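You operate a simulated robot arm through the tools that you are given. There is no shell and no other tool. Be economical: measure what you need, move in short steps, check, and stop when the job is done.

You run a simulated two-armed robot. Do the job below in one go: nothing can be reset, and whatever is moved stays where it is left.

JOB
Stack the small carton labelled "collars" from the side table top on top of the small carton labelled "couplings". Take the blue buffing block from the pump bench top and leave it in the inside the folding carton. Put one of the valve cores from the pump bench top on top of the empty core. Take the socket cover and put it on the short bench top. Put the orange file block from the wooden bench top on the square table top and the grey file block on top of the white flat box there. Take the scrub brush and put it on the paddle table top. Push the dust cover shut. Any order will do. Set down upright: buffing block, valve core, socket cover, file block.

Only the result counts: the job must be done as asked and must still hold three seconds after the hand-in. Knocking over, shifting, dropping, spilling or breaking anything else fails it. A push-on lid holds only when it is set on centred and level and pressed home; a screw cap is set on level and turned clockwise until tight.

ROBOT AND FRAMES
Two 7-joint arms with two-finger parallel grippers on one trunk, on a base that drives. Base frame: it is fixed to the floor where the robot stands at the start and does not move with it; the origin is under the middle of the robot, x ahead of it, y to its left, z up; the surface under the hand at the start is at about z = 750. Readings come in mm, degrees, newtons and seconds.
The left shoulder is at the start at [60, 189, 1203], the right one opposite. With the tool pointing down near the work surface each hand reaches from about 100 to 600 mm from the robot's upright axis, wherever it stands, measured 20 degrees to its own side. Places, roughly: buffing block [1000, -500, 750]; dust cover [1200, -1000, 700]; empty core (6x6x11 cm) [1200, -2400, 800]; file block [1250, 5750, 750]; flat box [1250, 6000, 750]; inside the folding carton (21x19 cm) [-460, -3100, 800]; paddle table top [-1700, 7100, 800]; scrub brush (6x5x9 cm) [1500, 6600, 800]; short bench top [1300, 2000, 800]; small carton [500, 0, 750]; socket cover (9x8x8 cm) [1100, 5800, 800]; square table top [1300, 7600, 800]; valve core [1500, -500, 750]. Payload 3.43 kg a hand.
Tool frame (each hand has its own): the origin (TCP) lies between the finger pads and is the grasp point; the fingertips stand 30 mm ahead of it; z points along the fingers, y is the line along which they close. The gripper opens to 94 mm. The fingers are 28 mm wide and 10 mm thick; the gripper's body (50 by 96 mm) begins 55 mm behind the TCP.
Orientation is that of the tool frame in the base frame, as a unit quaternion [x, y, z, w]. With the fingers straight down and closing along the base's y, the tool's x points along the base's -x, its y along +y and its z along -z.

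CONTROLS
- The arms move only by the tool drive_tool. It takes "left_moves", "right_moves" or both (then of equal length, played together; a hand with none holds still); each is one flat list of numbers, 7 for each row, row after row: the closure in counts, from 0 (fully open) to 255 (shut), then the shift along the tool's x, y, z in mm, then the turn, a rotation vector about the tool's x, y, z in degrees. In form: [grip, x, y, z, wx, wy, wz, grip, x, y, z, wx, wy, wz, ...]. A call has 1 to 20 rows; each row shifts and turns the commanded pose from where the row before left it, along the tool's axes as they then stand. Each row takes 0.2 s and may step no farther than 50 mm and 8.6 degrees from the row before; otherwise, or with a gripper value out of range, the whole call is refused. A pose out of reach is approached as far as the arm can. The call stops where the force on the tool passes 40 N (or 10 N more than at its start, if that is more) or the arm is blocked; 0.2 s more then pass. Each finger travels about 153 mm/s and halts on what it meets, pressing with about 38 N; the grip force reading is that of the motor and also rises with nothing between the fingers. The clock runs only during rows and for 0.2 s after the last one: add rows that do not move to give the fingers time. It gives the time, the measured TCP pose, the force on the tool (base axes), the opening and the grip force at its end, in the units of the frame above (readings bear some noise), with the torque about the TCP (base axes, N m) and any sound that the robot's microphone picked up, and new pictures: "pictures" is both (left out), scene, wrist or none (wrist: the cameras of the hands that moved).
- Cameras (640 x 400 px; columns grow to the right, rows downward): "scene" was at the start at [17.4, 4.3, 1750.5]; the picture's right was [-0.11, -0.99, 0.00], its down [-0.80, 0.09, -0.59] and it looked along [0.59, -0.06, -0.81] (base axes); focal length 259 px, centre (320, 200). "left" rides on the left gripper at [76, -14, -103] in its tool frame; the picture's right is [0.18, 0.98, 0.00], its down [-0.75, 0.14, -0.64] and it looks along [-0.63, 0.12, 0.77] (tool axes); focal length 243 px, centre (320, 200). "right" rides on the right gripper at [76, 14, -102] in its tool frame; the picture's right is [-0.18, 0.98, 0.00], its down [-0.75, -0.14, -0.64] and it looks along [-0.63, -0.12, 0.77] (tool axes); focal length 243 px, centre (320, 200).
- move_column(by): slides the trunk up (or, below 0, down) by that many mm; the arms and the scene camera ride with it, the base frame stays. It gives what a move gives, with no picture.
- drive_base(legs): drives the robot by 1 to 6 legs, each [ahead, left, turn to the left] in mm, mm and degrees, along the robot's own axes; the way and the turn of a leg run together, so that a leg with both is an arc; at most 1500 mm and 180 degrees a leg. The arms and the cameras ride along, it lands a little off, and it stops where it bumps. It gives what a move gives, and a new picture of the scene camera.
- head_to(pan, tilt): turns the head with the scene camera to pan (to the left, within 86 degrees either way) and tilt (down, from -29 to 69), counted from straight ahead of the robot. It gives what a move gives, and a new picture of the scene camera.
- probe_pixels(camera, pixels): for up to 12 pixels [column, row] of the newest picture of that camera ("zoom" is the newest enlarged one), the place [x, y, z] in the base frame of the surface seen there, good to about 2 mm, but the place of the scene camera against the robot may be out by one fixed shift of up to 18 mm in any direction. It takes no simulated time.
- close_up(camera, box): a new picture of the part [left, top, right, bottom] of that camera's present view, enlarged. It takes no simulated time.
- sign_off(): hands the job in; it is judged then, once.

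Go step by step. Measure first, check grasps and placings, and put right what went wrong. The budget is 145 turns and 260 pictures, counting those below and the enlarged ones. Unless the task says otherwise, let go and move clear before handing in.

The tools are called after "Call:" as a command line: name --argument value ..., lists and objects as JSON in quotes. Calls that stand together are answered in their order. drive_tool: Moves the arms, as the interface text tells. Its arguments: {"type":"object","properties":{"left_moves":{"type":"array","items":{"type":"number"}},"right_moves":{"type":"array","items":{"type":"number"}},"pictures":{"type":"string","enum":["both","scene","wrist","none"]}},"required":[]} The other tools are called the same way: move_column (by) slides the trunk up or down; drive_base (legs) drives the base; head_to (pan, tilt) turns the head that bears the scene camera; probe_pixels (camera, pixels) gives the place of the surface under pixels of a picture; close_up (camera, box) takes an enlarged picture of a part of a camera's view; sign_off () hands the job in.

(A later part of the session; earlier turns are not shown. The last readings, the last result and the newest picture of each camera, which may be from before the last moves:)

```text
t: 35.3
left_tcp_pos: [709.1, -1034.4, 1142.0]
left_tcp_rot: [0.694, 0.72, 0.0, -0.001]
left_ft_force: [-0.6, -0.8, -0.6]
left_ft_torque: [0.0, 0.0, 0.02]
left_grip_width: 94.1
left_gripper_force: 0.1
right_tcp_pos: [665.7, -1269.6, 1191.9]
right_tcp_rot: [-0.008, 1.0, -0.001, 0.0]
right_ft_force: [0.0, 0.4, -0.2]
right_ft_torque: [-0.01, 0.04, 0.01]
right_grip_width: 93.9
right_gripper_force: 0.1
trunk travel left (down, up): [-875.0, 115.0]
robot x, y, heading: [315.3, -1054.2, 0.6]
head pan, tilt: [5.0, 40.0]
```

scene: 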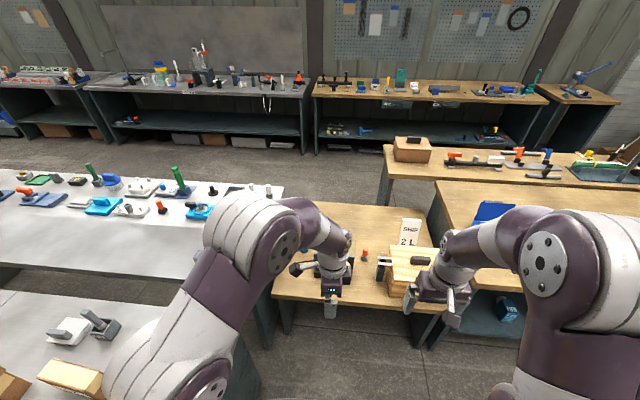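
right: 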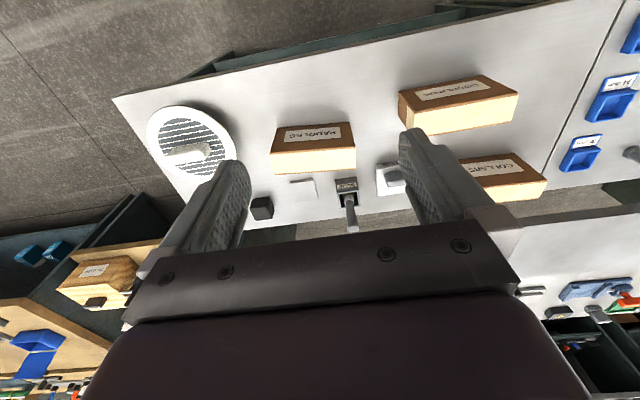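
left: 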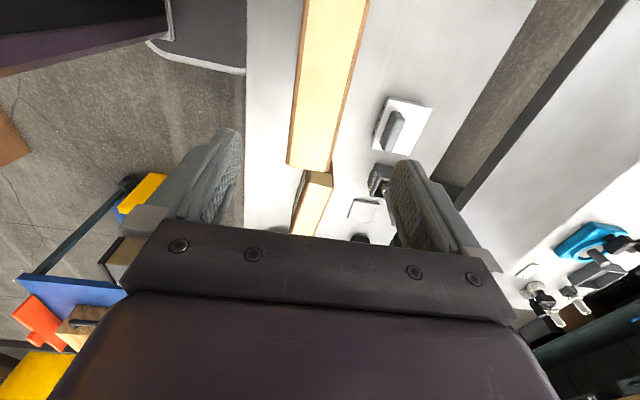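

I'm through at (315,−1055). I look at the low wooden table for the dust cover.

Call:
close_up --camera "scene" --box '[260, 190, 460, 330]'

Call:
close_up --camera "left" --box '[0, 0, 640, 400]'

Call:
close_up --camera "right" --box '[0, 0, 640, 400]'

```text
2.86 times, centred on (360, 260) of scene
```

zoom: 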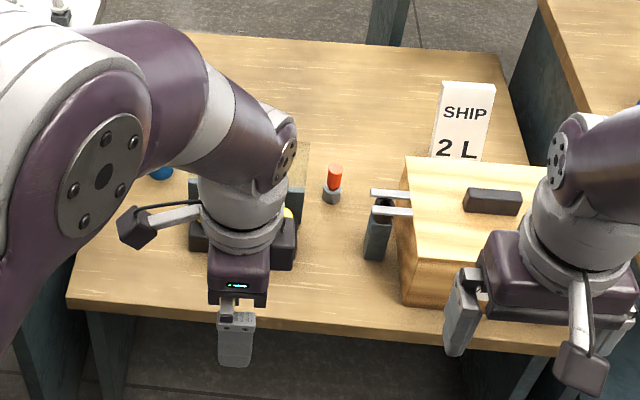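

```text
1.00 times, centred on (320, 200) of left (not enlarged: the box is as wide or as high as the picture)
```

zoom: 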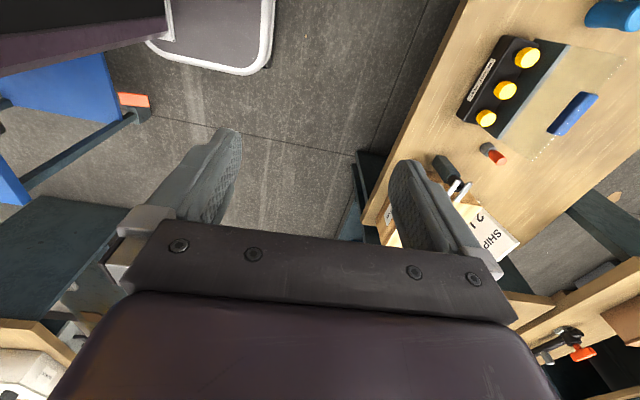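

```text
1.00 times, centred on (320, 200) of right (not enlarged: the box is as wide or as high as the picture)
```

zoom: 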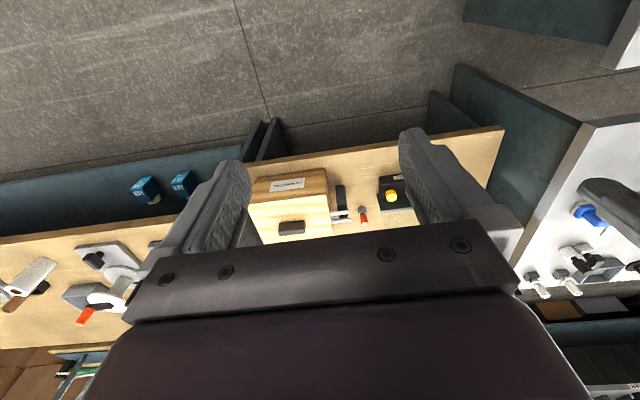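

A tray with yellow knobs and a clear cover with a blue handle shows at (560,90) in the left picture: likely the dust cover. I drive nearer and measure.

Call:
drive_base --legs '[[250, 0, 0]]'

Call:
head_to --pan 10 --tilt 50

Call:
close_up --camera "left" --box '[0, 0, 640, 400]'

```text
t: 37.1
left_tcp_pos: [955.7, -1032.7, 1142.1]
left_tcp_rot: [0.694, 0.72, 0.0, 0.001]
left_ft_force: [-1.0, 0.4, 0.0]
left_ft_torque: [-0.02, -0.02, 0.02]
left_grip_width: 94.2
left_gripper_force: 0.1
right_tcp_pos: [913.8, -1266.3, 1192.5]
right_tcp_rot: [-0.008, 1.0, 0.0, 0.001]
right_ft_force: [-0.1, 0.3, -0.3]
right_ft_torque: [-0.01, -0.03, 0.01]
right_grip_width: 93.7
right_gripper_force: 0.0
trunk travel left (down, up): [-875.0, 115.0]
robot x, y, heading: [565.7, -1050.5, 1.1]
head pan, tilt: [5.0, 40.0]
```

scene: 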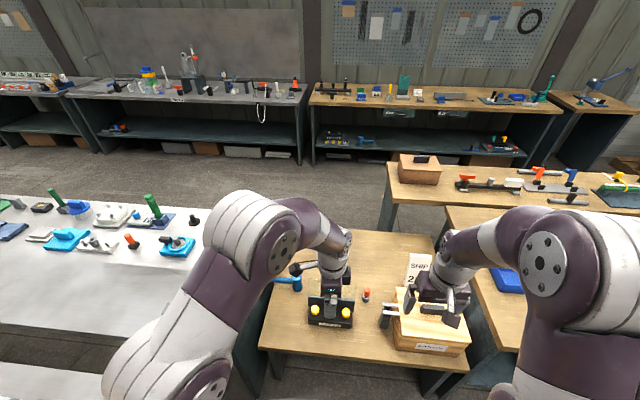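

```text
t: 37.9
left_tcp_pos: [957.3, -1032.1, 1141.3]
left_tcp_rot: [0.695, 0.719, -0.001, 0.0]
left_ft_force: [0.1, 0.0, -0.1]
left_ft_torque: [0.0, 0.03, 0.0]
left_grip_width: 94.2
left_gripper_force: 0.1
right_tcp_pos: [915.6, -1267.1, 1191.2]
right_tcp_rot: [-0.008, 1.0, 0.0, -0.001]
right_ft_force: [-0.9, 0.9, -0.4]
right_ft_torque: [-0.01, 0.01, 0.0]
right_grip_width: 94.3
right_gripper_force: 0.1
trunk travel left (down, up): [-875.0, 115.0]
robot x, y, heading: [562.7, -1049.6, 0.7]
head pan, tilt: [10.0, 50.0]
```

scene: 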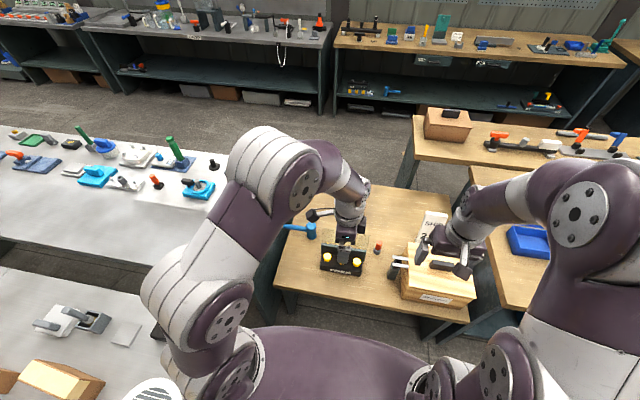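

```text
1.00 times, centred on (320, 200) of left (not enlarged: the box is as wide or as high as the picture)
```

zoom: 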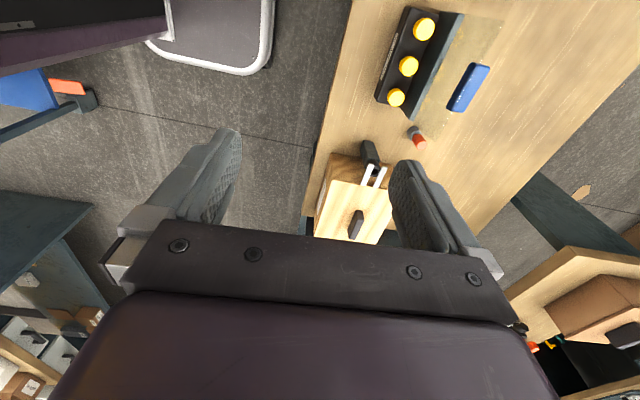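

The left hand hides the device from the head, so I shift it left and take a new look.

Call:
drive_tool --left_moves '[0, 45, -20, 0, 0, 0, 0, 0, 45, -20, 0, 0, 0, 0, 0, 45, -20, 0, 0, 0, 0, 0, 45, -20, 0, 0, 0, 0, 0, 45, -20, 0, 0, 0, 0, 0, 45, -20, 0, 0, 0, 0]' --pictures "both"

Call:
close_up --camera "scene" --box '[280, 180, 480, 320]'

```text
t: 39.3
left_tcp_pos: [828.5, -764.1, 1142.5]
left_tcp_rot: [0.695, 0.719, 0.001, 0.001]
left_ft_force: [-0.2, 0.7, 0.7]
left_ft_torque: [0.01, -0.06, 0.0]
left_grip_width: 94.2
left_gripper_force: 0.1
right_tcp_pos: [913.4, -1265.7, 1192.4]
right_tcp_rot: [-0.007, 1.0, 0.001, 0.0]
right_ft_force: [0.0, 0.6, -1.1]
right_ft_torque: [-0.04, 0.0, -0.01]
right_grip_width: 93.9
right_gripper_force: 0.1
trunk travel left (down, up): [-875.0, 115.0]
robot x, y, heading: [568.5, -1051.5, 1.1]
head pan, tilt: [10.0, 50.0]
```

scene: 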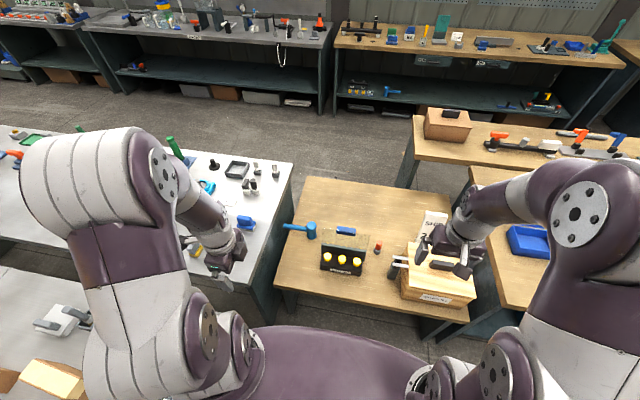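
left: 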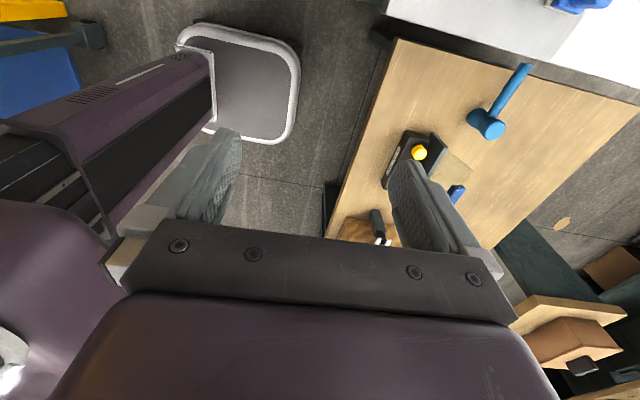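

```text
2.86 times, centred on (380, 250) of scene
```

zoom: 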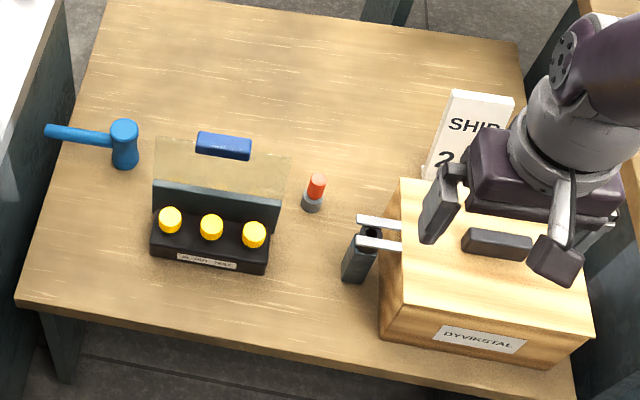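

It's a hinged clear cover standing open behind the knobs, with a blue handle on its edge. I probe its geometry.

Call:
probe_pixels --camera "zoom" --pixels '[[152, 240], [268, 265], [158, 185], [280, 205], [225, 205], [200, 150], [248, 155], [225, 136], [158, 142], [290, 162], [212, 215], [165, 160]]'

Call:
close_up --camera "scene" --box '[315, 210, 405, 290]'

Call:
close_up --camera "right" --box '[0, 0, 640, 400]'

```text
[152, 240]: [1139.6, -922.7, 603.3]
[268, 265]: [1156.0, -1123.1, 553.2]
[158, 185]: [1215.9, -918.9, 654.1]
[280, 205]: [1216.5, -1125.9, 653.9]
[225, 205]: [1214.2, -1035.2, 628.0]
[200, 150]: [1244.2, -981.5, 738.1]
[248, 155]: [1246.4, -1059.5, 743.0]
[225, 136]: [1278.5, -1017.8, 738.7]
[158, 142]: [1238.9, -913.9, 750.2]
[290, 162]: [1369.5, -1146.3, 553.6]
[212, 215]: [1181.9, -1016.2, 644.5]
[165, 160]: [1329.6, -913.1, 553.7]
```

```text
5.00 times, centred on (360, 250) of scene
```

zoom: 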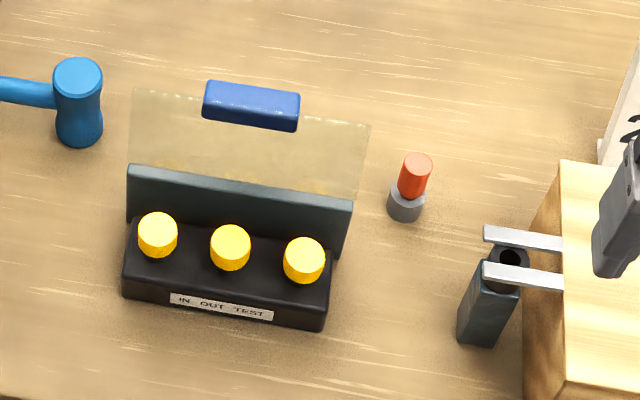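

```text
1.00 times, centred on (320, 200) of right (not enlarged: the box is as wide or as high as the picture)
```

zoom: 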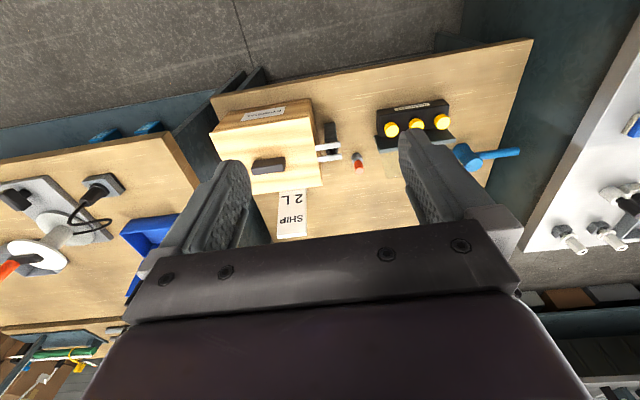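

Hinge at about (1216, z 654), cover top at (1240, z 750), handle centre (1260,−1018,740). I check the wooden table's front edge before driving closer.

Call:
probe_pixels --camera "zoom" --pixels '[[528, 45], [380, 72], [222, 97], [440, 35], [260, 72], [440, 122], [392, 130], [376, 110], [448, 103], [386, 172], [300, 230], [560, 120]]'

```text
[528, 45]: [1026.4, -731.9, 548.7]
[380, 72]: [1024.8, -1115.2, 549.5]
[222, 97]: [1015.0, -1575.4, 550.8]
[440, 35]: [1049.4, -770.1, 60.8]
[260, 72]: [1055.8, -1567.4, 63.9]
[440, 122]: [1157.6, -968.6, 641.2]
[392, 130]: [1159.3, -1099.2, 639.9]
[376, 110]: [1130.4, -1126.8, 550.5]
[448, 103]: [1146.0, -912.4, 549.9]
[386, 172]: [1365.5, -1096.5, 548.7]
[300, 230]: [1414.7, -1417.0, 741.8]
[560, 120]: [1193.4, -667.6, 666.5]
```

Table edge is at x≈1020. I drive 170 mm ahead, then bring the closed left hand behind the cover.

Call:
drive_base --legs '[[170, 0, 0]]'

Call:
drive_tool --left_moves '[255, -42, 20, 0, 0, 0, 0, 255, -42, 20, 0, 0, 0, 0, 255, -42, 20, 0, 0, 0, 0, 255, -42, 20, 0, 0, 0, 0, 255, -42, 20, 0, 0, 0, 0, 255, -42, 20, 0, 0, 0, 0, 255, 0, 45, 0, 0, 0, 0, 255, 0, 45, 0, 0, 0, 0, 255, 0, 45, 0, 0, 0, 0, 255, 0, 45, 0, 0, 0, 0, 255, 0, 35, 0, 0, 0, 0]' --pictures "both"

```text
t: 40.7
left_tcp_pos: [992.9, -762.0, 1143.9]
left_tcp_rot: [0.694, 0.72, 0.001, 0.0]
left_ft_force: [0.2, -0.1, 0.5]
left_ft_torque: [-0.03, -0.01, -0.01]
left_grip_width: 94.2
left_gripper_force: 0.0
right_tcp_pos: [1079.2, -1264.5, 1192.8]
right_tcp_rot: [-0.008, 1.0, 0.0, 0.001]
right_ft_force: [-0.2, -1.1, 0.2]
right_ft_torque: [0.02, -0.01, 0.0]
right_grip_width: 94.0
right_gripper_force: 0.0
trunk travel left (down, up): [-875.0, 115.0]
robot x, y, heading: [727.7, -1049.5, 1.0]
head pan, tilt: [10.0, 50.0]
```

scene: 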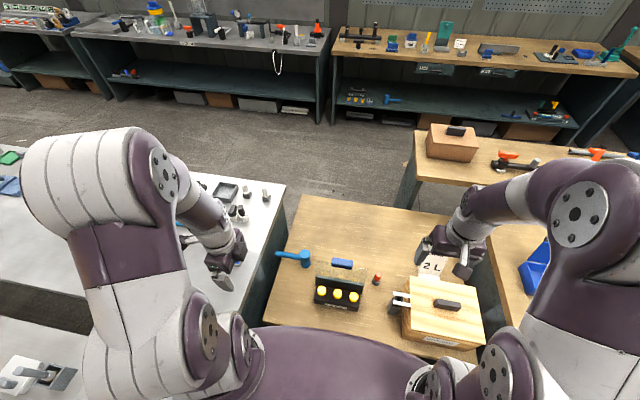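

```text
t: 43.1
left_tcp_pos: [1296.6, -989.7, 1119.4]
left_tcp_rot: [0.694, 0.72, 0.001, 0.001]
left_ft_force: [-0.3, 0.1, 0.2]
left_ft_torque: [0.0, -0.01, 0.03]
left_grip_width: 0.0
left_gripper_force: 33.0
left hand out of reach, approached as far as the arm can: row 10, 11
right_tcp_pos: [1082.4, -1264.3, 1192.7]
right_tcp_rot: [-0.008, 1.0, 0.0, 0.0]
right_ft_force: [0.6, 0.6, 0.0]
right_ft_torque: [-0.02, -0.01, -0.02]
right_grip_width: 93.9
right_gripper_force: 0.2
trunk travel left (down, up): [-875.0, 115.0]
robot x, y, heading: [730.6, -1046.9, 0.9]
head pan, tilt: [10.0, 50.0]
```

scene: 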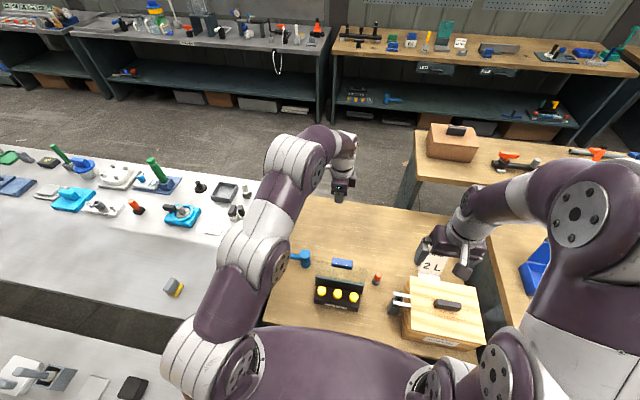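
left: 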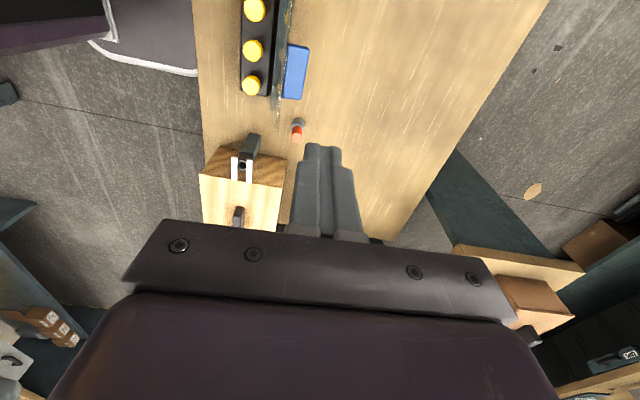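

The left hand is over (1297,−990). I measure the handle with the left camera (blue at (296,72)) and lower the trunk by 150 mm.

Call:
probe_pixels --camera "left" --pixels '[[290, 48], [306, 50], [284, 95], [300, 96], [296, 72], [277, 60], [272, 100], [290, 5], [297, 122], [296, 138]]'

Call:
close_up --camera "left" --box '[200, 0, 360, 160]'

Call:
move_column --by -150

```text
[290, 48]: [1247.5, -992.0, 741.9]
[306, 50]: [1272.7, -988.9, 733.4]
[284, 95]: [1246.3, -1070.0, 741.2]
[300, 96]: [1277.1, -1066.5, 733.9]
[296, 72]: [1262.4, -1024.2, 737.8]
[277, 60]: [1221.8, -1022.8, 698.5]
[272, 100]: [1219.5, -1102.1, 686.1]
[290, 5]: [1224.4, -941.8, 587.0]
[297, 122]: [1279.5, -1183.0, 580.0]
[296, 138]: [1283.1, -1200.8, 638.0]
```

```text
2.50 times, centred on (280, 80) of left
```

zoom: 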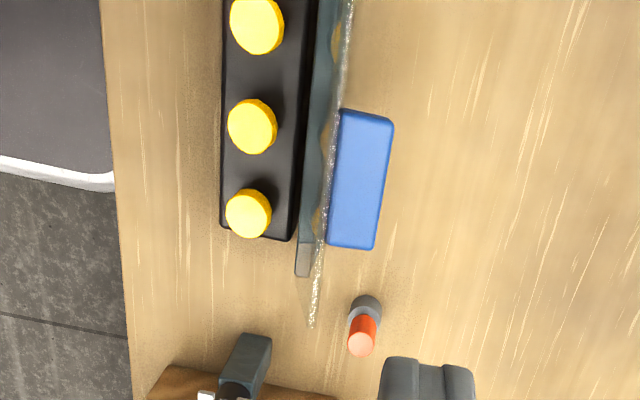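

```text
t: 44.9
left_tcp_pos: [1296.6, -989.8, 970.4]
left_tcp_rot: [0.694, 0.72, 0.001, 0.0]
left_ft_force: [-0.7, -0.3, -0.3]
left_ft_torque: [0.02, -0.03, 0.01]
left_grip_width: 0.0
left_gripper_force: 32.9
right_tcp_pos: [1080.6, -1264.5, 1042.5]
right_tcp_rot: [-0.007, 1.0, 0.001, 0.0]
right_ft_force: [0.2, 0.1, -0.5]
right_ft_torque: [-0.03, 0.0, 0.01]
right_grip_width: 93.7
right_gripper_force: 0.1
trunk travel left (down, up): [-725.0, 265.0]
robot x, y, heading: [729.9, -1045.9, 0.9]
head pan, tilt: [10.0, 50.0]
```

Handle spans x 1247–1277, y −985..−1070, top z ≈742. I lower the closed hand behind it.

Call:
drive_tool --left_moves '[255, -18, 6, 20, 0, 0, 0, 255, -19, 6, 20, 0, 0, 0, 255, 0, 0, 45, 0, 0, 0, 255, 0, 0, 45, 0, 0, 0, 255, 0, 0, 45, 0, 0, 0, 255, 0, 0, 0, 0, 0, 0]' --pictures "wrist"

```text
t: 46.3
left_tcp_pos: [1304.8, -1024.4, 789.9]
left_tcp_rot: [0.694, 0.72, 0.001, 0.001]
left_ft_force: [-0.4, 0.4, 0.5]
left_ft_torque: [0.02, -0.05, 0.0]
left_grip_width: 0.2
left_gripper_force: 33.1
left hand out of reach, approached as far as the arm can: row 2
right_tcp_pos: [1081.6, -1264.6, 1041.8]
right_tcp_rot: [-0.008, 1.0, 0.0, 0.0]
right_ft_force: [-0.3, -0.1, -0.3]
right_ft_torque: [0.0, -0.04, 0.01]
right_grip_width: 94.0
right_gripper_force: 0.1
trunk travel left (down, up): [-725.0, 265.0]
robot x, y, heading: [733.4, -1045.0, 1.0]
head pan, tilt: [10.0, 50.0]
```

left: 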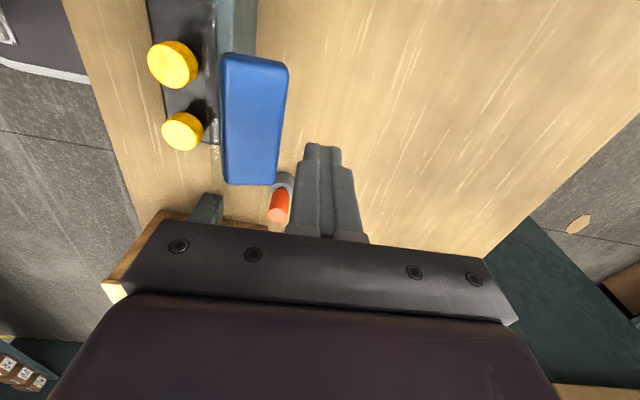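

Fingertips stand clear behind the handle. I lower 42 mm more and push toward −x.

Call:
drive_tool --left_moves '[255, 0, 0, 42, 0, 0, 0, 255, 0, -15, 0, 0, 0, 0, 255, 0, -15, 0, 0, 0, 0, 255, 0, -15, 0, 0, 0, 0, 255, 0, -15, 0, 0, 0, 0, 255, 0, -15, 0, 0, 0, 0, 255, 0, -15, 0, 0, 0, 0, 255, 0, -15, 0, 0, 0, 0, 255, 0, -15, 0, 0, 0, 0, 255, 0, -15, 0, 0, 0, 0, 255, 0, 0, 0, 0, 0, 0]' --pictures "wrist"

Call:
close_up --camera "scene" --box '[270, 230, 430, 350]'

```text
t: 48.7
left_tcp_pos: [1170.4, -1031.9, 750.2]
left_tcp_rot: [0.694, 0.72, 0.0, 0.0]
left_ft_force: [0.1, -0.7, -0.3]
left_ft_torque: [-0.01, 0.01, -0.01]
left_grip_width: 0.0
left_gripper_force: 32.8
right_tcp_pos: [1081.7, -1263.5, 1041.4]
right_tcp_rot: [-0.008, 1.0, 0.0, 0.0]
right_ft_force: [-0.2, -0.3, -0.4]
right_ft_torque: [0.01, 0.01, 0.01]
right_grip_width: 93.9
right_gripper_force: 0.1
trunk travel left (down, up): [-725.0, 265.0]
robot x, y, heading: [731.5, -1050.0, 1.0]
head pan, tilt: [10.0, 50.0]
```

left: 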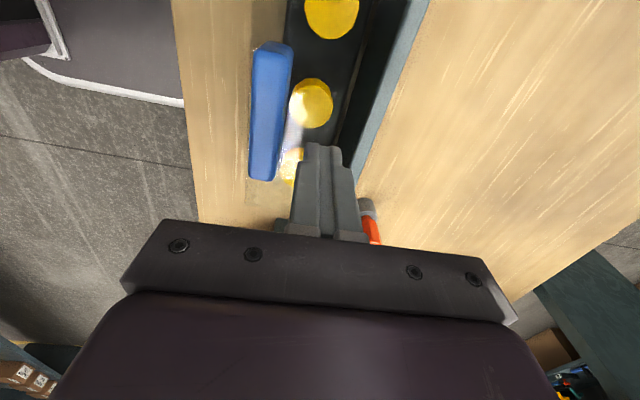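

```text
3.33 times, centred on (350, 290) of scene
```

zoom: 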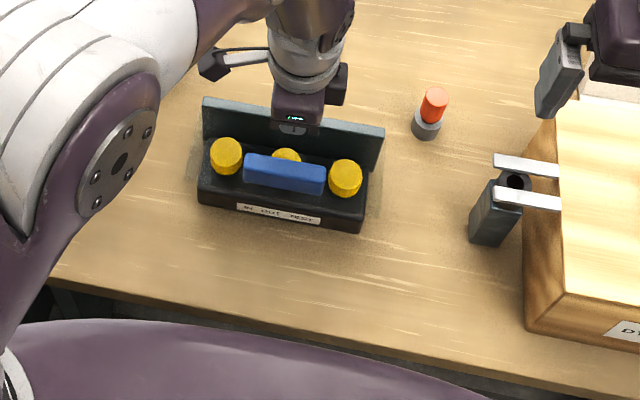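

The cover now leans forward over the knobs. I push on forward and down to close it.

Call:
drive_tool --left_moves '[255, 0, -12, 8, 0, 0, 0, 255, 0, -12, 10, 0, 0, 0, 255, 0, -10, 10, 0, 0, 0, 255, 0, -5, 8, 0, 0, 0, 255, 0, 0, 6, 0, 0, 0, 255, 0, 0, 4, 0, 0, 0, 255, 0, 0, 0, 0, 0, 0]' --pictures "wrist"

Call:
close_up --camera "scene" --box '[270, 230, 430, 350]'

```text
t: 49.5
left_tcp_pos: [1144.7, -1031.6, 728.9]
left_tcp_rot: [0.693, 0.721, 0.003, 0.006]
left_ft_force: [-0.3, 11.1, 20.5]
left_ft_torque: [0.61, 0.07, -0.16]
left_grip_width: 0.3
left_gripper_force: 33.4
right_tcp_pos: [1080.0, -1263.4, 1042.6]
right_tcp_rot: [-0.008, 1.0, 0.0, 0.001]
right_ft_force: [-0.7, -0.6, 0.1]
right_ft_torque: [-0.01, 0.0, 0.01]
right_grip_width: 94.0
right_gripper_force: 0.1
trunk travel left (down, up): [-725.0, 265.0]
robot x, y, heading: [728.3, -1045.3, 1.1]
head pan, tilt: [10.0, 50.0]
stopped in row 4 (left hand): the force on the tool passed its limit at 49 N (the readings are from after the stop); the commanded pose is now the measured one
```

left: 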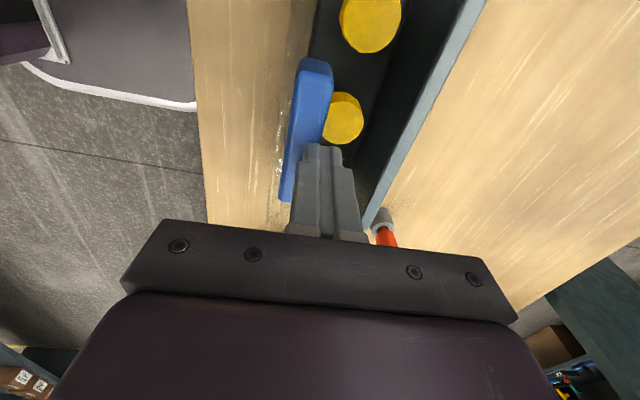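

```text
3.33 times, centred on (350, 290) of scene
```

zoom: 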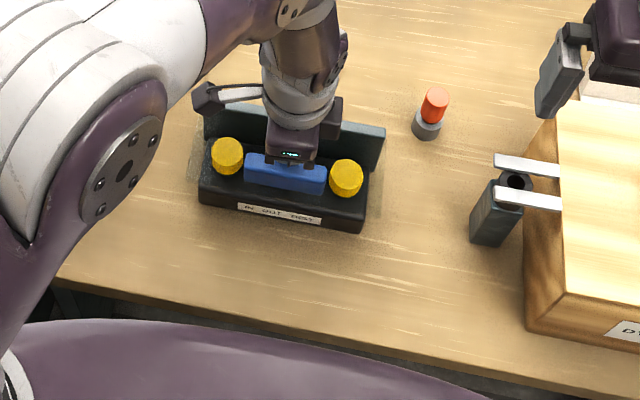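

It resists with ~20 N; I probe where the handle now stands.

Call:
probe_pixels --camera "zoom" --pixels '[[250, 160], [320, 175], [285, 175], [248, 180], [320, 190], [227, 150], [346, 175], [205, 105], [380, 135], [200, 160], [370, 190], [190, 180]]'

Call:
close_up --camera "left" --box '[190, 0, 430, 240]'

Call:
probe_pixels --camera "left" --pixels '[[300, 65], [330, 62], [295, 120], [322, 120], [285, 180], [300, 180], [370, 20], [342, 110], [470, 20], [400, 150], [285, 100], [277, 175]]'

```text
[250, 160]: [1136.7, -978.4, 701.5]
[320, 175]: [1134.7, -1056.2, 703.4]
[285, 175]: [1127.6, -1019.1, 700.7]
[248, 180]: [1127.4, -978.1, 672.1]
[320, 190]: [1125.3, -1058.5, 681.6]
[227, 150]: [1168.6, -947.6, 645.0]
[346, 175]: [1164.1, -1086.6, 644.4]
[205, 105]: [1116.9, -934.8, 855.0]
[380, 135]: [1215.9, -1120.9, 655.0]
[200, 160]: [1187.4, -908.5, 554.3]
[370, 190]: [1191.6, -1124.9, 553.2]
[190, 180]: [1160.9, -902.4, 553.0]
```

```text
1.67 times, centred on (310, 120) of left
```

zoom: 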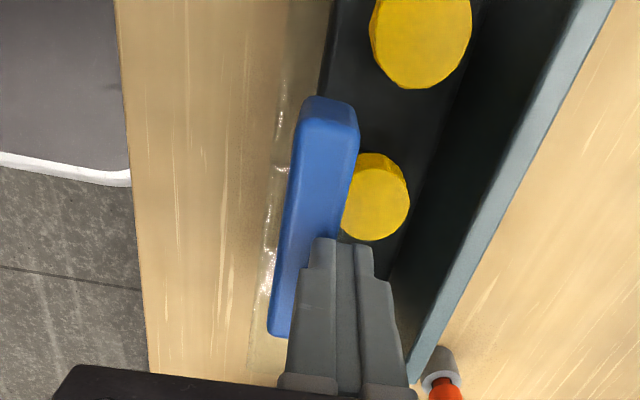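

```text
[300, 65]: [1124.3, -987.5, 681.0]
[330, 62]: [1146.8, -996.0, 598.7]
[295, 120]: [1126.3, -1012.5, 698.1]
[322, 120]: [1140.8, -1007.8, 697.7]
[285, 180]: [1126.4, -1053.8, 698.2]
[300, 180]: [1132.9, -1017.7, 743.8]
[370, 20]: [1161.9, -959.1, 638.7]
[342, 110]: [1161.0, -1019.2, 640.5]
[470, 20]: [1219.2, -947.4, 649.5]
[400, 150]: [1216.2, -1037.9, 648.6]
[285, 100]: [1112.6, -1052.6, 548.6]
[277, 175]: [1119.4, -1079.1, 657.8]
```

The panel edge at (277,175) reads z≈658 at x≈1119, so the cover already lies flat and I was pressing on the handle. I rise and check that it stays shut.

Call:
drive_tool --left_moves '[255, 0, 0, -45, 0, 0, 0, 255, 0, 0, -45, 0, 0, 0, 255, 0, 0, -45, 0, 0, 0, 255, 0, 0, -45, 0, 0, 0, 255, 45, -20, 0, 0, 0, 0, 255, 45, -20, 0, 0, 0, 0, 255, 45, -20, 0, 0, 0, 0, 255, 45, -20, 0, 0, 0, 0]' --pictures "scene"

Call:
close_up --camera "scene" --box '[270, 230, 430, 350]'

Call:
probe_pixels --camera "zoom" --pixels '[[260, 160], [285, 180], [250, 175], [205, 120], [380, 140], [192, 180], [375, 205], [200, 185]]'

```text
t: 51.3
left_tcp_pos: [1055.6, -852.9, 904.7]
left_tcp_rot: [0.694, 0.72, 0.002, 0.007]
left_ft_force: [-0.6, 1.7, -0.1]
left_ft_torque: [-0.03, 0.02, -0.01]
left_grip_width: 0.0
left_gripper_force: 32.7
right_tcp_pos: [1079.7, -1261.2, 1042.3]
right_tcp_rot: [-0.009, 1.0, 0.0, 0.0]
right_ft_force: [0.3, 0.2, 0.2]
right_ft_torque: [-0.02, 0.01, 0.02]
right_grip_width: 93.8
right_gripper_force: 0.1
trunk travel left (down, up): [-725.0, 265.0]
robot x, y, heading: [730.1, -1048.5, 1.0]
head pan, tilt: [10.0, 50.0]
```

scene: 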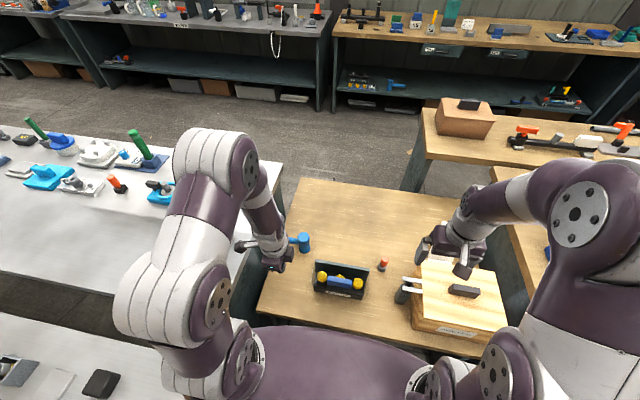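

```text
3.33 times, centred on (350, 290) of scene
```

zoom: 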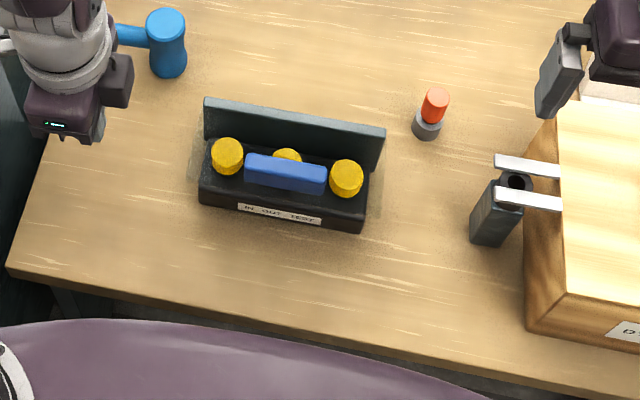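

```text
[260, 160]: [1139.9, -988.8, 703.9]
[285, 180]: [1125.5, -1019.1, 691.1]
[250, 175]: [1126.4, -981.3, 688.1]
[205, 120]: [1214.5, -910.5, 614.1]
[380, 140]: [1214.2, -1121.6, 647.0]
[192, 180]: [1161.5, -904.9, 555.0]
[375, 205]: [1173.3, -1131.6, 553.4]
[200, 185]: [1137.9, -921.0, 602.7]
```

The handle did not move on release. I check the cover's slope from the side with the left camera.

Call:
close_up --camera "left" --box '[200, 0, 520, 200]'

```text
2.00 times, centred on (360, 100) of left
```

zoom: 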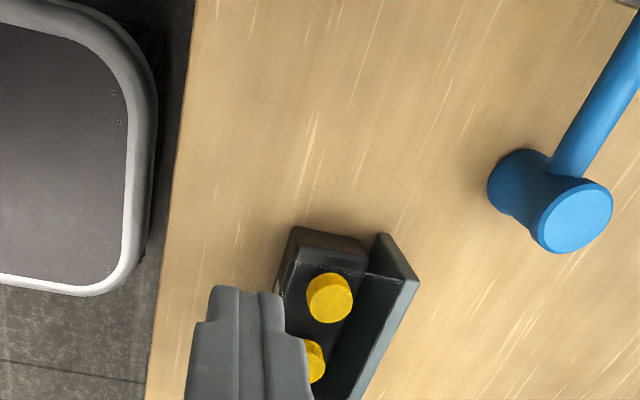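

Call:
probe_pixels --camera "zoom" --pixels '[[280, 262], [300, 266], [320, 269], [340, 271], [368, 275], [385, 278], [400, 281], [282, 285], [278, 275]]'

```text
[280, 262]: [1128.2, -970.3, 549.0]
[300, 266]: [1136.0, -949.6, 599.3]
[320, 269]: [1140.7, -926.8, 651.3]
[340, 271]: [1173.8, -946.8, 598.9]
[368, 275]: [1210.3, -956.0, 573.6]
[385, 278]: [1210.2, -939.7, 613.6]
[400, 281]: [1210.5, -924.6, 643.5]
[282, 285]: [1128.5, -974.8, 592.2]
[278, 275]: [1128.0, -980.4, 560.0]
```

The panel reads z≈651 at (320,269): flat and shut. Now I look at the pump bench end with the buffing block and cores.

Call:
move_column --by 200

Call:
head_to --pan 35 --tilt 40

Call:
close_up --camera "scene" --box '[220, 120, 500, 300]'

```text
t: 53.5
left_tcp_pos: [1056.7, -854.0, 1103.5]
left_tcp_rot: [0.694, 0.72, 0.003, 0.006]
left_ft_force: [-1.1, -0.9, -0.2]
left_ft_torque: [0.0, 0.01, 0.0]
left_grip_width: 0.0
left_gripper_force: 32.8
right_tcp_pos: [1082.1, -1262.8, 1242.9]
right_tcp_rot: [-0.008, 1.0, 0.0, 0.0]
right_ft_force: [0.2, 0.2, 0.1]
right_ft_torque: [0.01, 0.0, 0.01]
right_grip_width: 94.1
right_gripper_force: 0.0
trunk travel left (down, up): [-925.0, 65.0]
robot x, y, heading: [732.2, -1045.8, 1.1]
head pan, tilt: [10.0, 50.0]
```

```text
t: 54.4
left_tcp_pos: [1055.2, -855.1, 1104.5]
left_tcp_rot: [0.693, 0.721, 0.004, 0.006]
left_ft_force: [-0.8, 0.2, -0.4]
left_ft_torque: [0.0, -0.02, -0.03]
left_grip_width: 0.0
left_gripper_force: 32.6
right_tcp_pos: [1081.4, -1263.4, 1241.6]
right_tcp_rot: [-0.009, 1.0, -0.001, 0.0]
right_ft_force: [0.7, 1.2, 0.3]
right_ft_torque: [0.03, -0.02, 0.01]
right_grip_width: 94.0
right_gripper_force: 0.0
trunk travel left (down, up): [-925.0, 65.0]
robot x, y, heading: [733.1, -1046.7, 1.1]
head pan, tilt: [35.0, 40.0]
```

scene: 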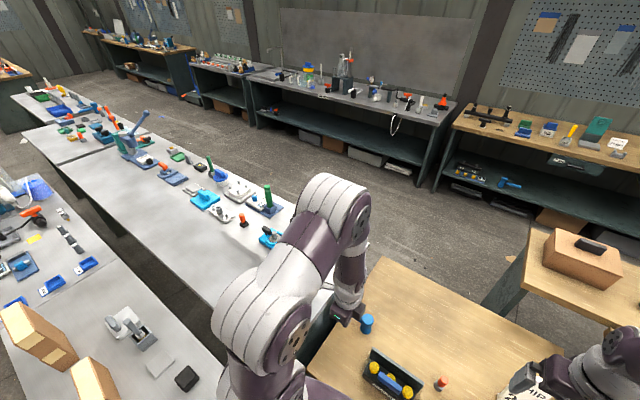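

```text
2.22 times, centred on (360, 210) of scene
```

zoom: 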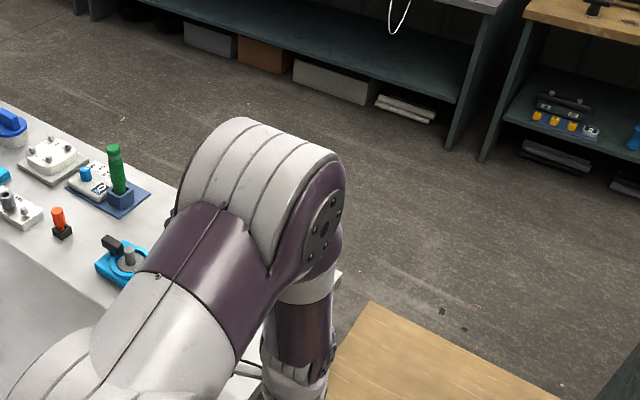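

Bench contents are hidden by the arm. The robot can stand at (735,−900), clear of all three tables; I drive left 145 mm and look from there.

Call:
drive_base --legs '[[0, 145, 0]]'

Call:
close_up --camera "left" --box '[0, 0, 640, 400]'

Call:
close_up --camera "right" --box '[0, 0, 640, 400]'

```text
t: 55.7
left_tcp_pos: [1054.8, -712.3, 1105.2]
left_tcp_rot: [0.694, 0.72, 0.003, 0.006]
left_ft_force: [-0.2, 0.8, 0.1]
left_ft_torque: [0.0, 0.02, 0.01]
left_grip_width: 0.0
left_gripper_force: 32.3
right_tcp_pos: [1079.7, -1123.0, 1241.3]
right_tcp_rot: [-0.007, 1.0, 0.0, 0.0]
right_ft_force: [-0.3, -0.3, 0.1]
right_ft_torque: [-0.01, 0.0, 0.04]
right_grip_width: 94.2
right_gripper_force: 0.2
trunk travel left (down, up): [-925.0, 65.0]
robot x, y, heading: [725.8, -903.8, 1.0]
head pan, tilt: [35.0, 40.0]
```

scene: 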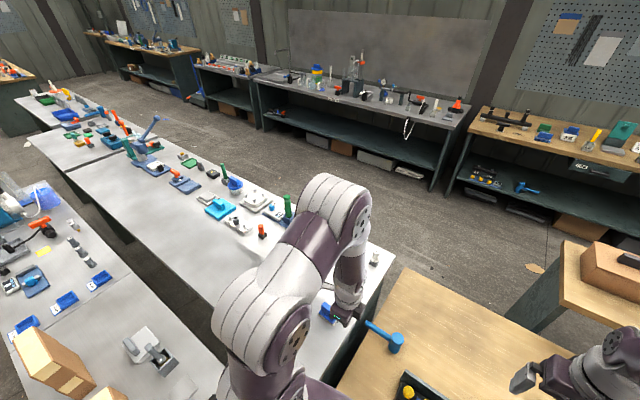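

```text
1.00 times, centred on (320, 200) of left (not enlarged: the box is as wide or as high as the picture)
```

zoom: 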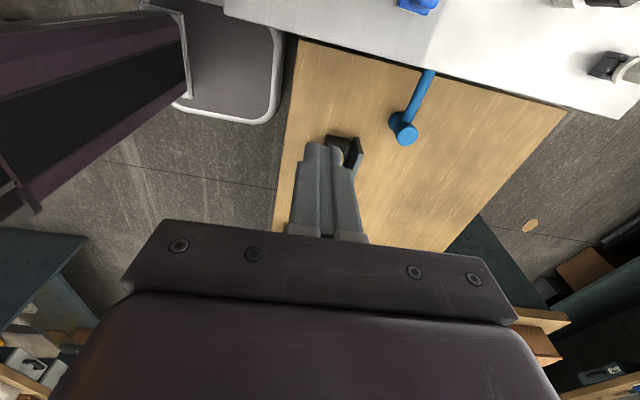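

```text
1.00 times, centred on (320, 200) of right (not enlarged: the box is as wide or as high as the picture)
```

zoom: 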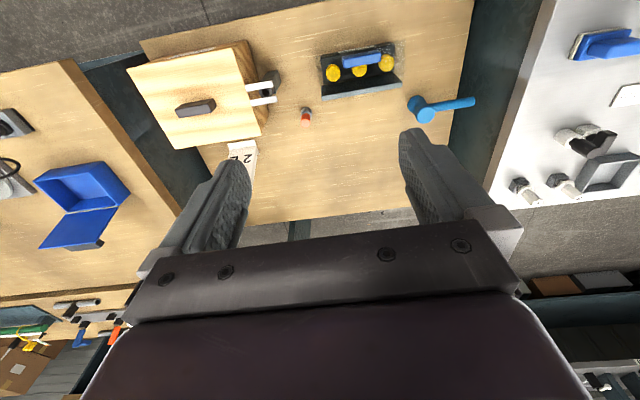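

I turn the left hand back so its camera looks ahead over the bench, moving it slightly left and opening it.

Call:
drive_tool --left_moves '[0, 30, -15, 0, 0, 0, 0, 0, 30, -15, 0, 0, 0, 0, 0, 30, -15, 0, 0, 0, 0, 0, 0, 0, 0, 0, 0, -8, 0, 0, 0, 0, 0, 0, -8, 0, 0, 0, 0, 0, 0, -8, 0, 0, 0, 0, 0, 0, -8, 0, 0, 0, 0, 0, 0, -8, 0, 0, 0, 0, 0, 0, -8, 0, 0, 0, 0, 0, 0, -8, 0, 0, 0, 0, 0, 0, -8, 0, 0, 0, 0, 0, 0, -8, 0, 0, 0, 0, 0, 0, -8, 0, 0, 0, 0, 0, 0, -8]' --pictures "wrist"

Call:
close_up --camera "left" --box '[200, 20, 640, 250]'

```text
t: 58.7
left_tcp_pos: [1007.2, -623.0, 1103.3]
left_tcp_rot: [-0.003, 1.0, -0.002, 0.005]
left_ft_force: [-0.5, 0.9, 0.0]
left_ft_torque: [0.01, 0.01, -0.01]
left_grip_width: 93.9
left_gripper_force: 0.1
right_tcp_pos: [1078.4, -1119.8, 1241.8]
right_tcp_rot: [-0.008, 1.0, 0.0, 0.0]
right_ft_force: [-0.6, 0.0, -0.9]
right_ft_torque: [0.01, 0.0, -0.01]
right_grip_width: 94.2
right_gripper_force: 0.1
trunk travel left (down, up): [-925.0, 65.0]
robot x, y, heading: [730.1, -906.3, 0.8]
head pan, tilt: [35.0, 40.0]
```

left: 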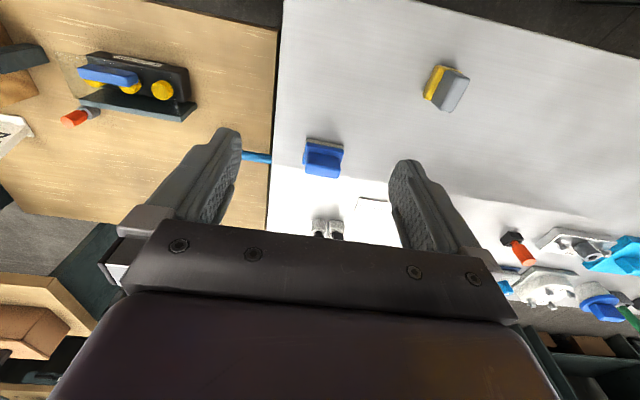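

```text
1.45 times, centred on (420, 135) of left
```

zoom: 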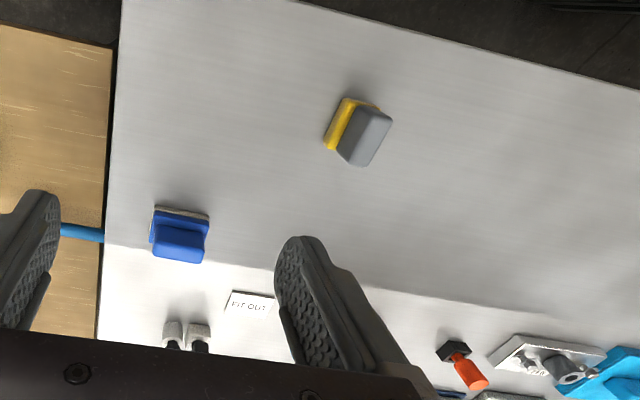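

The blue block shows at (323,160) in the left view. I probe its faces and the small cores behind at (327,228).

Call:
probe_pixels --camera "zoom" --pixels '[[155, 205], [208, 212], [152, 238], [205, 245], [160, 228], [205, 232], [155, 250], [203, 258], [180, 252], [180, 220], [172, 330], [198, 330]]'

Call:
close_up --camera "left" --box '[280, 110, 380, 190]'

```text
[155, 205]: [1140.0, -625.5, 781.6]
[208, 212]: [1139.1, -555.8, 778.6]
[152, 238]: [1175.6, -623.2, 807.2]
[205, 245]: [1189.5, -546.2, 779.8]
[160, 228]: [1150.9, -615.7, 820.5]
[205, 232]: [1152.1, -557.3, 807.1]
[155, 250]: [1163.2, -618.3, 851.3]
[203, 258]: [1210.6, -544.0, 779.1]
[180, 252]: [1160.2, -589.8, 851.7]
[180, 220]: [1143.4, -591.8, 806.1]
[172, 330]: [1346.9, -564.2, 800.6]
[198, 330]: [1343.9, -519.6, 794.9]
```

```text
5.00 times, centred on (330, 150) of left
```

zoom: 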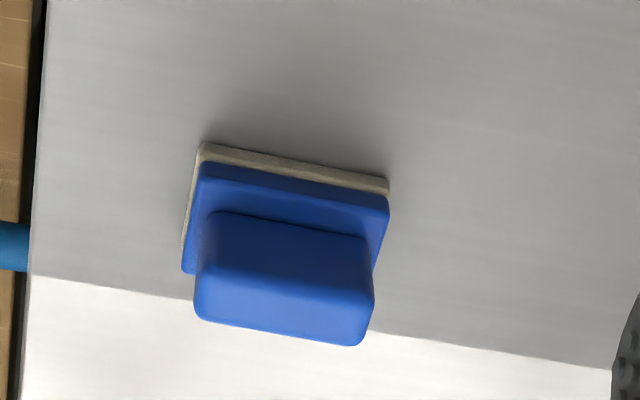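

Call:
probe_pixels --camera "zoom" --pixels '[[205, 265], [365, 290], [200, 310], [360, 338], [285, 330], [285, 275], [215, 215], [365, 240], [200, 165], [385, 205], [188, 265], [378, 260]]'

```text
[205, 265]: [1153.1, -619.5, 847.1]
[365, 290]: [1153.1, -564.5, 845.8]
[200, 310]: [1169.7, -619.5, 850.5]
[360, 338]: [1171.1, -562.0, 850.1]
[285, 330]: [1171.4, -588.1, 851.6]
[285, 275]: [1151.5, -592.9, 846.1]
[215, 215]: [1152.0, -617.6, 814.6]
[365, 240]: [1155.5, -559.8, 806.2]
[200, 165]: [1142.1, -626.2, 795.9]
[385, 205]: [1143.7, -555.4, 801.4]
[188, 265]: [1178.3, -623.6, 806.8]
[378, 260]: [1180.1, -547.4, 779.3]
```

Handle: x 1151–1175, y −620..−562, z 807–852. I bring the left hand over it and down to TCP z≈840.

Call:
drive_tool --left_moves '[0, -39, 8, 0, 0, 0, 0, 0, -39, 8, 0, 0, 0, 0, 0, -39, 8, 0, 0, 0, 0, 0, -39, 8, 0, 0, 0, 0, 0, 0, 0, 45, 0, 0, 0, 0, 0, 0, 45, 0, 0, 0, 0, 0, 0, 45, 0, 0, 0, 0, 0, 0, 45, 0, 0, 0, 0, 0, 0, 45, 0, 0, 0, 0, 0, 0, 20, 0, 0, 0, 0, 0, 0, 0, 0, 0, 0]' --pictures "wrist"

```text
t: 61.1
left_tcp_pos: [1167.8, -594.2, 860.3]
left_tcp_rot: [0.0, 1.0, -0.003, 0.006]
left_ft_force: [-0.6, 0.2, 0.0]
left_ft_torque: [0.02, 0.0, 0.04]
left_grip_width: 94.0
left_gripper_force: 0.0
right_tcp_pos: [1078.2, -1121.1, 1243.0]
right_tcp_rot: [-0.008, 1.0, 0.0, 0.001]
right_ft_force: [0.4, 0.1, -0.7]
right_ft_torque: [0.0, 0.0, 0.0]
right_grip_width: 93.8
right_gripper_force: 0.1
trunk travel left (down, up): [-925.0, 65.0]
robot x, y, heading: [730.8, -903.9, 1.0]
head pan, tilt: [35.0, 40.0]
```

left: 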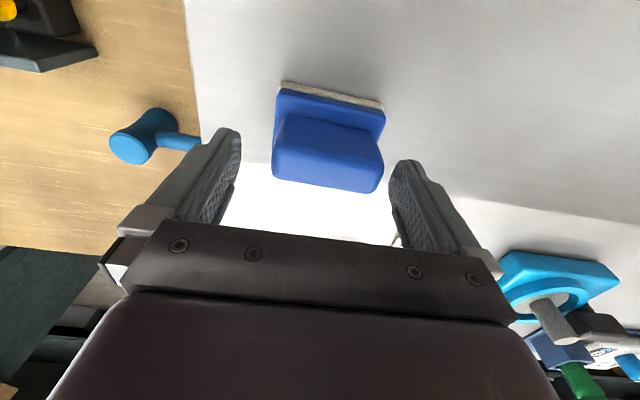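

Well centred. I lower 20 mm, close and lift.

Call:
drive_tool --left_moves '[0, 4, 2, 20, 0, 0, 0, 255, 0, 0, 0, 0, 0, 0, 255, 0, 0, 0, 0, 0, 0, 255, 0, 0, 0, 0, 0, 0, 255, 0, 0, -10, 0, 0, 0, 255, 0, 0, -40, 0, 0, 0, 255, 0, 0, -45, 0, 0, 0, 255, 0, 0, -45, 0, 0, 0, 255, 0, 0, -45, 0, 0, 0, 255, 0, 0, -45, 0, 0, 0]' --pictures "wrist"

```text
t: 63.3
left_tcp_pos: [1157.1, -586.4, 1069.8]
left_tcp_rot: [-0.001, 1.0, -0.002, 0.006]
left_ft_force: [0.2, -0.5, -0.6]
left_ft_torque: [0.02, -0.03, -0.05]
left_grip_width: 66.9
left_gripper_force: 38.5
right_tcp_pos: [1076.8, -1120.2, 1243.8]
right_tcp_rot: [-0.008, 1.0, 0.001, 0.001]
right_ft_force: [-0.3, -0.1, -0.2]
right_ft_torque: [0.01, 0.0, 0.02]
right_grip_width: 94.2
right_gripper_force: 0.1
trunk travel left (down, up): [-925.0, 65.0]
robot x, y, heading: [725.4, -905.7, 0.8]
head pan, tilt: [35.0, 40.0]
```

left: 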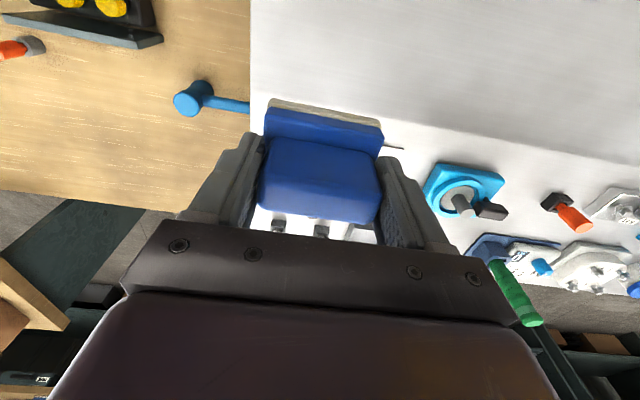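

The blue block is held (67 mm). Next I identify the valve cores with the head camera.

Call:
head_to --pan 22 --tilt 38

Call:
close_up --camera "left" --box '[240, 190, 400, 250]'

Call:
close_up --camera "right" --box '[440, 60, 640, 210]'

```text
t: 64.0
left_tcp_pos: [1158.1, -585.9, 1069.0]
left_tcp_rot: [-0.001, 1.0, -0.003, 0.006]
left_ft_force: [-0.1, 0.9, -1.6]
left_ft_torque: [-0.06, 0.02, 0.03]
left_grip_width: 66.7
left_gripper_force: 37.9
right_tcp_pos: [1079.5, -1119.2, 1241.2]
right_tcp_rot: [-0.007, 1.0, -0.001, 0.0]
right_ft_force: [0.9, -0.6, -0.2]
right_ft_torque: [0.03, -0.04, 0.01]
right_grip_width: 94.0
right_gripper_force: 0.0
trunk travel left (down, up): [-925.0, 65.0]
robot x, y, heading: [728.0, -903.3, 1.1]
head pan, tilt: [22.0, 38.0]
```

scene: 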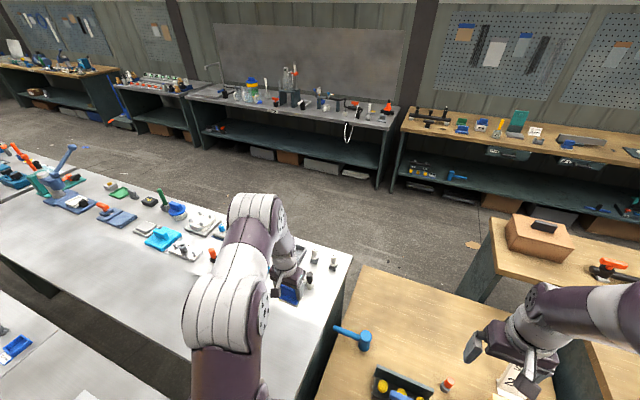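

```text
4.00 times, centred on (320, 220) of left
```

zoom: 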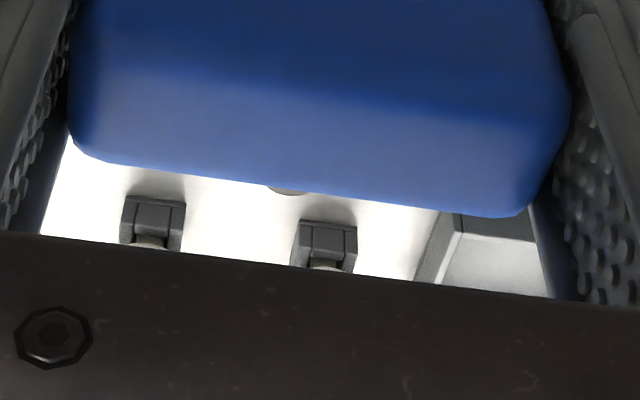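

```text
2.67 times, centred on (540, 135) of right
```

zoom: 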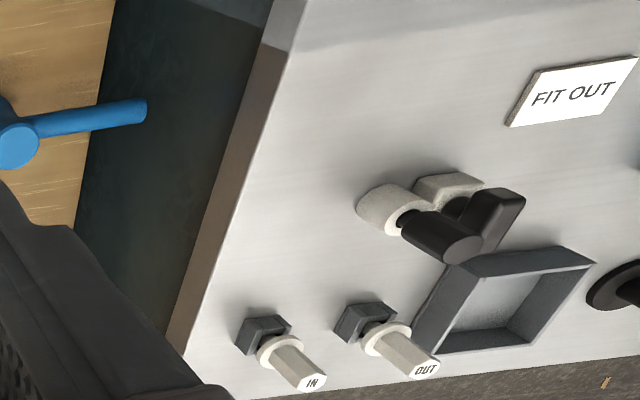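

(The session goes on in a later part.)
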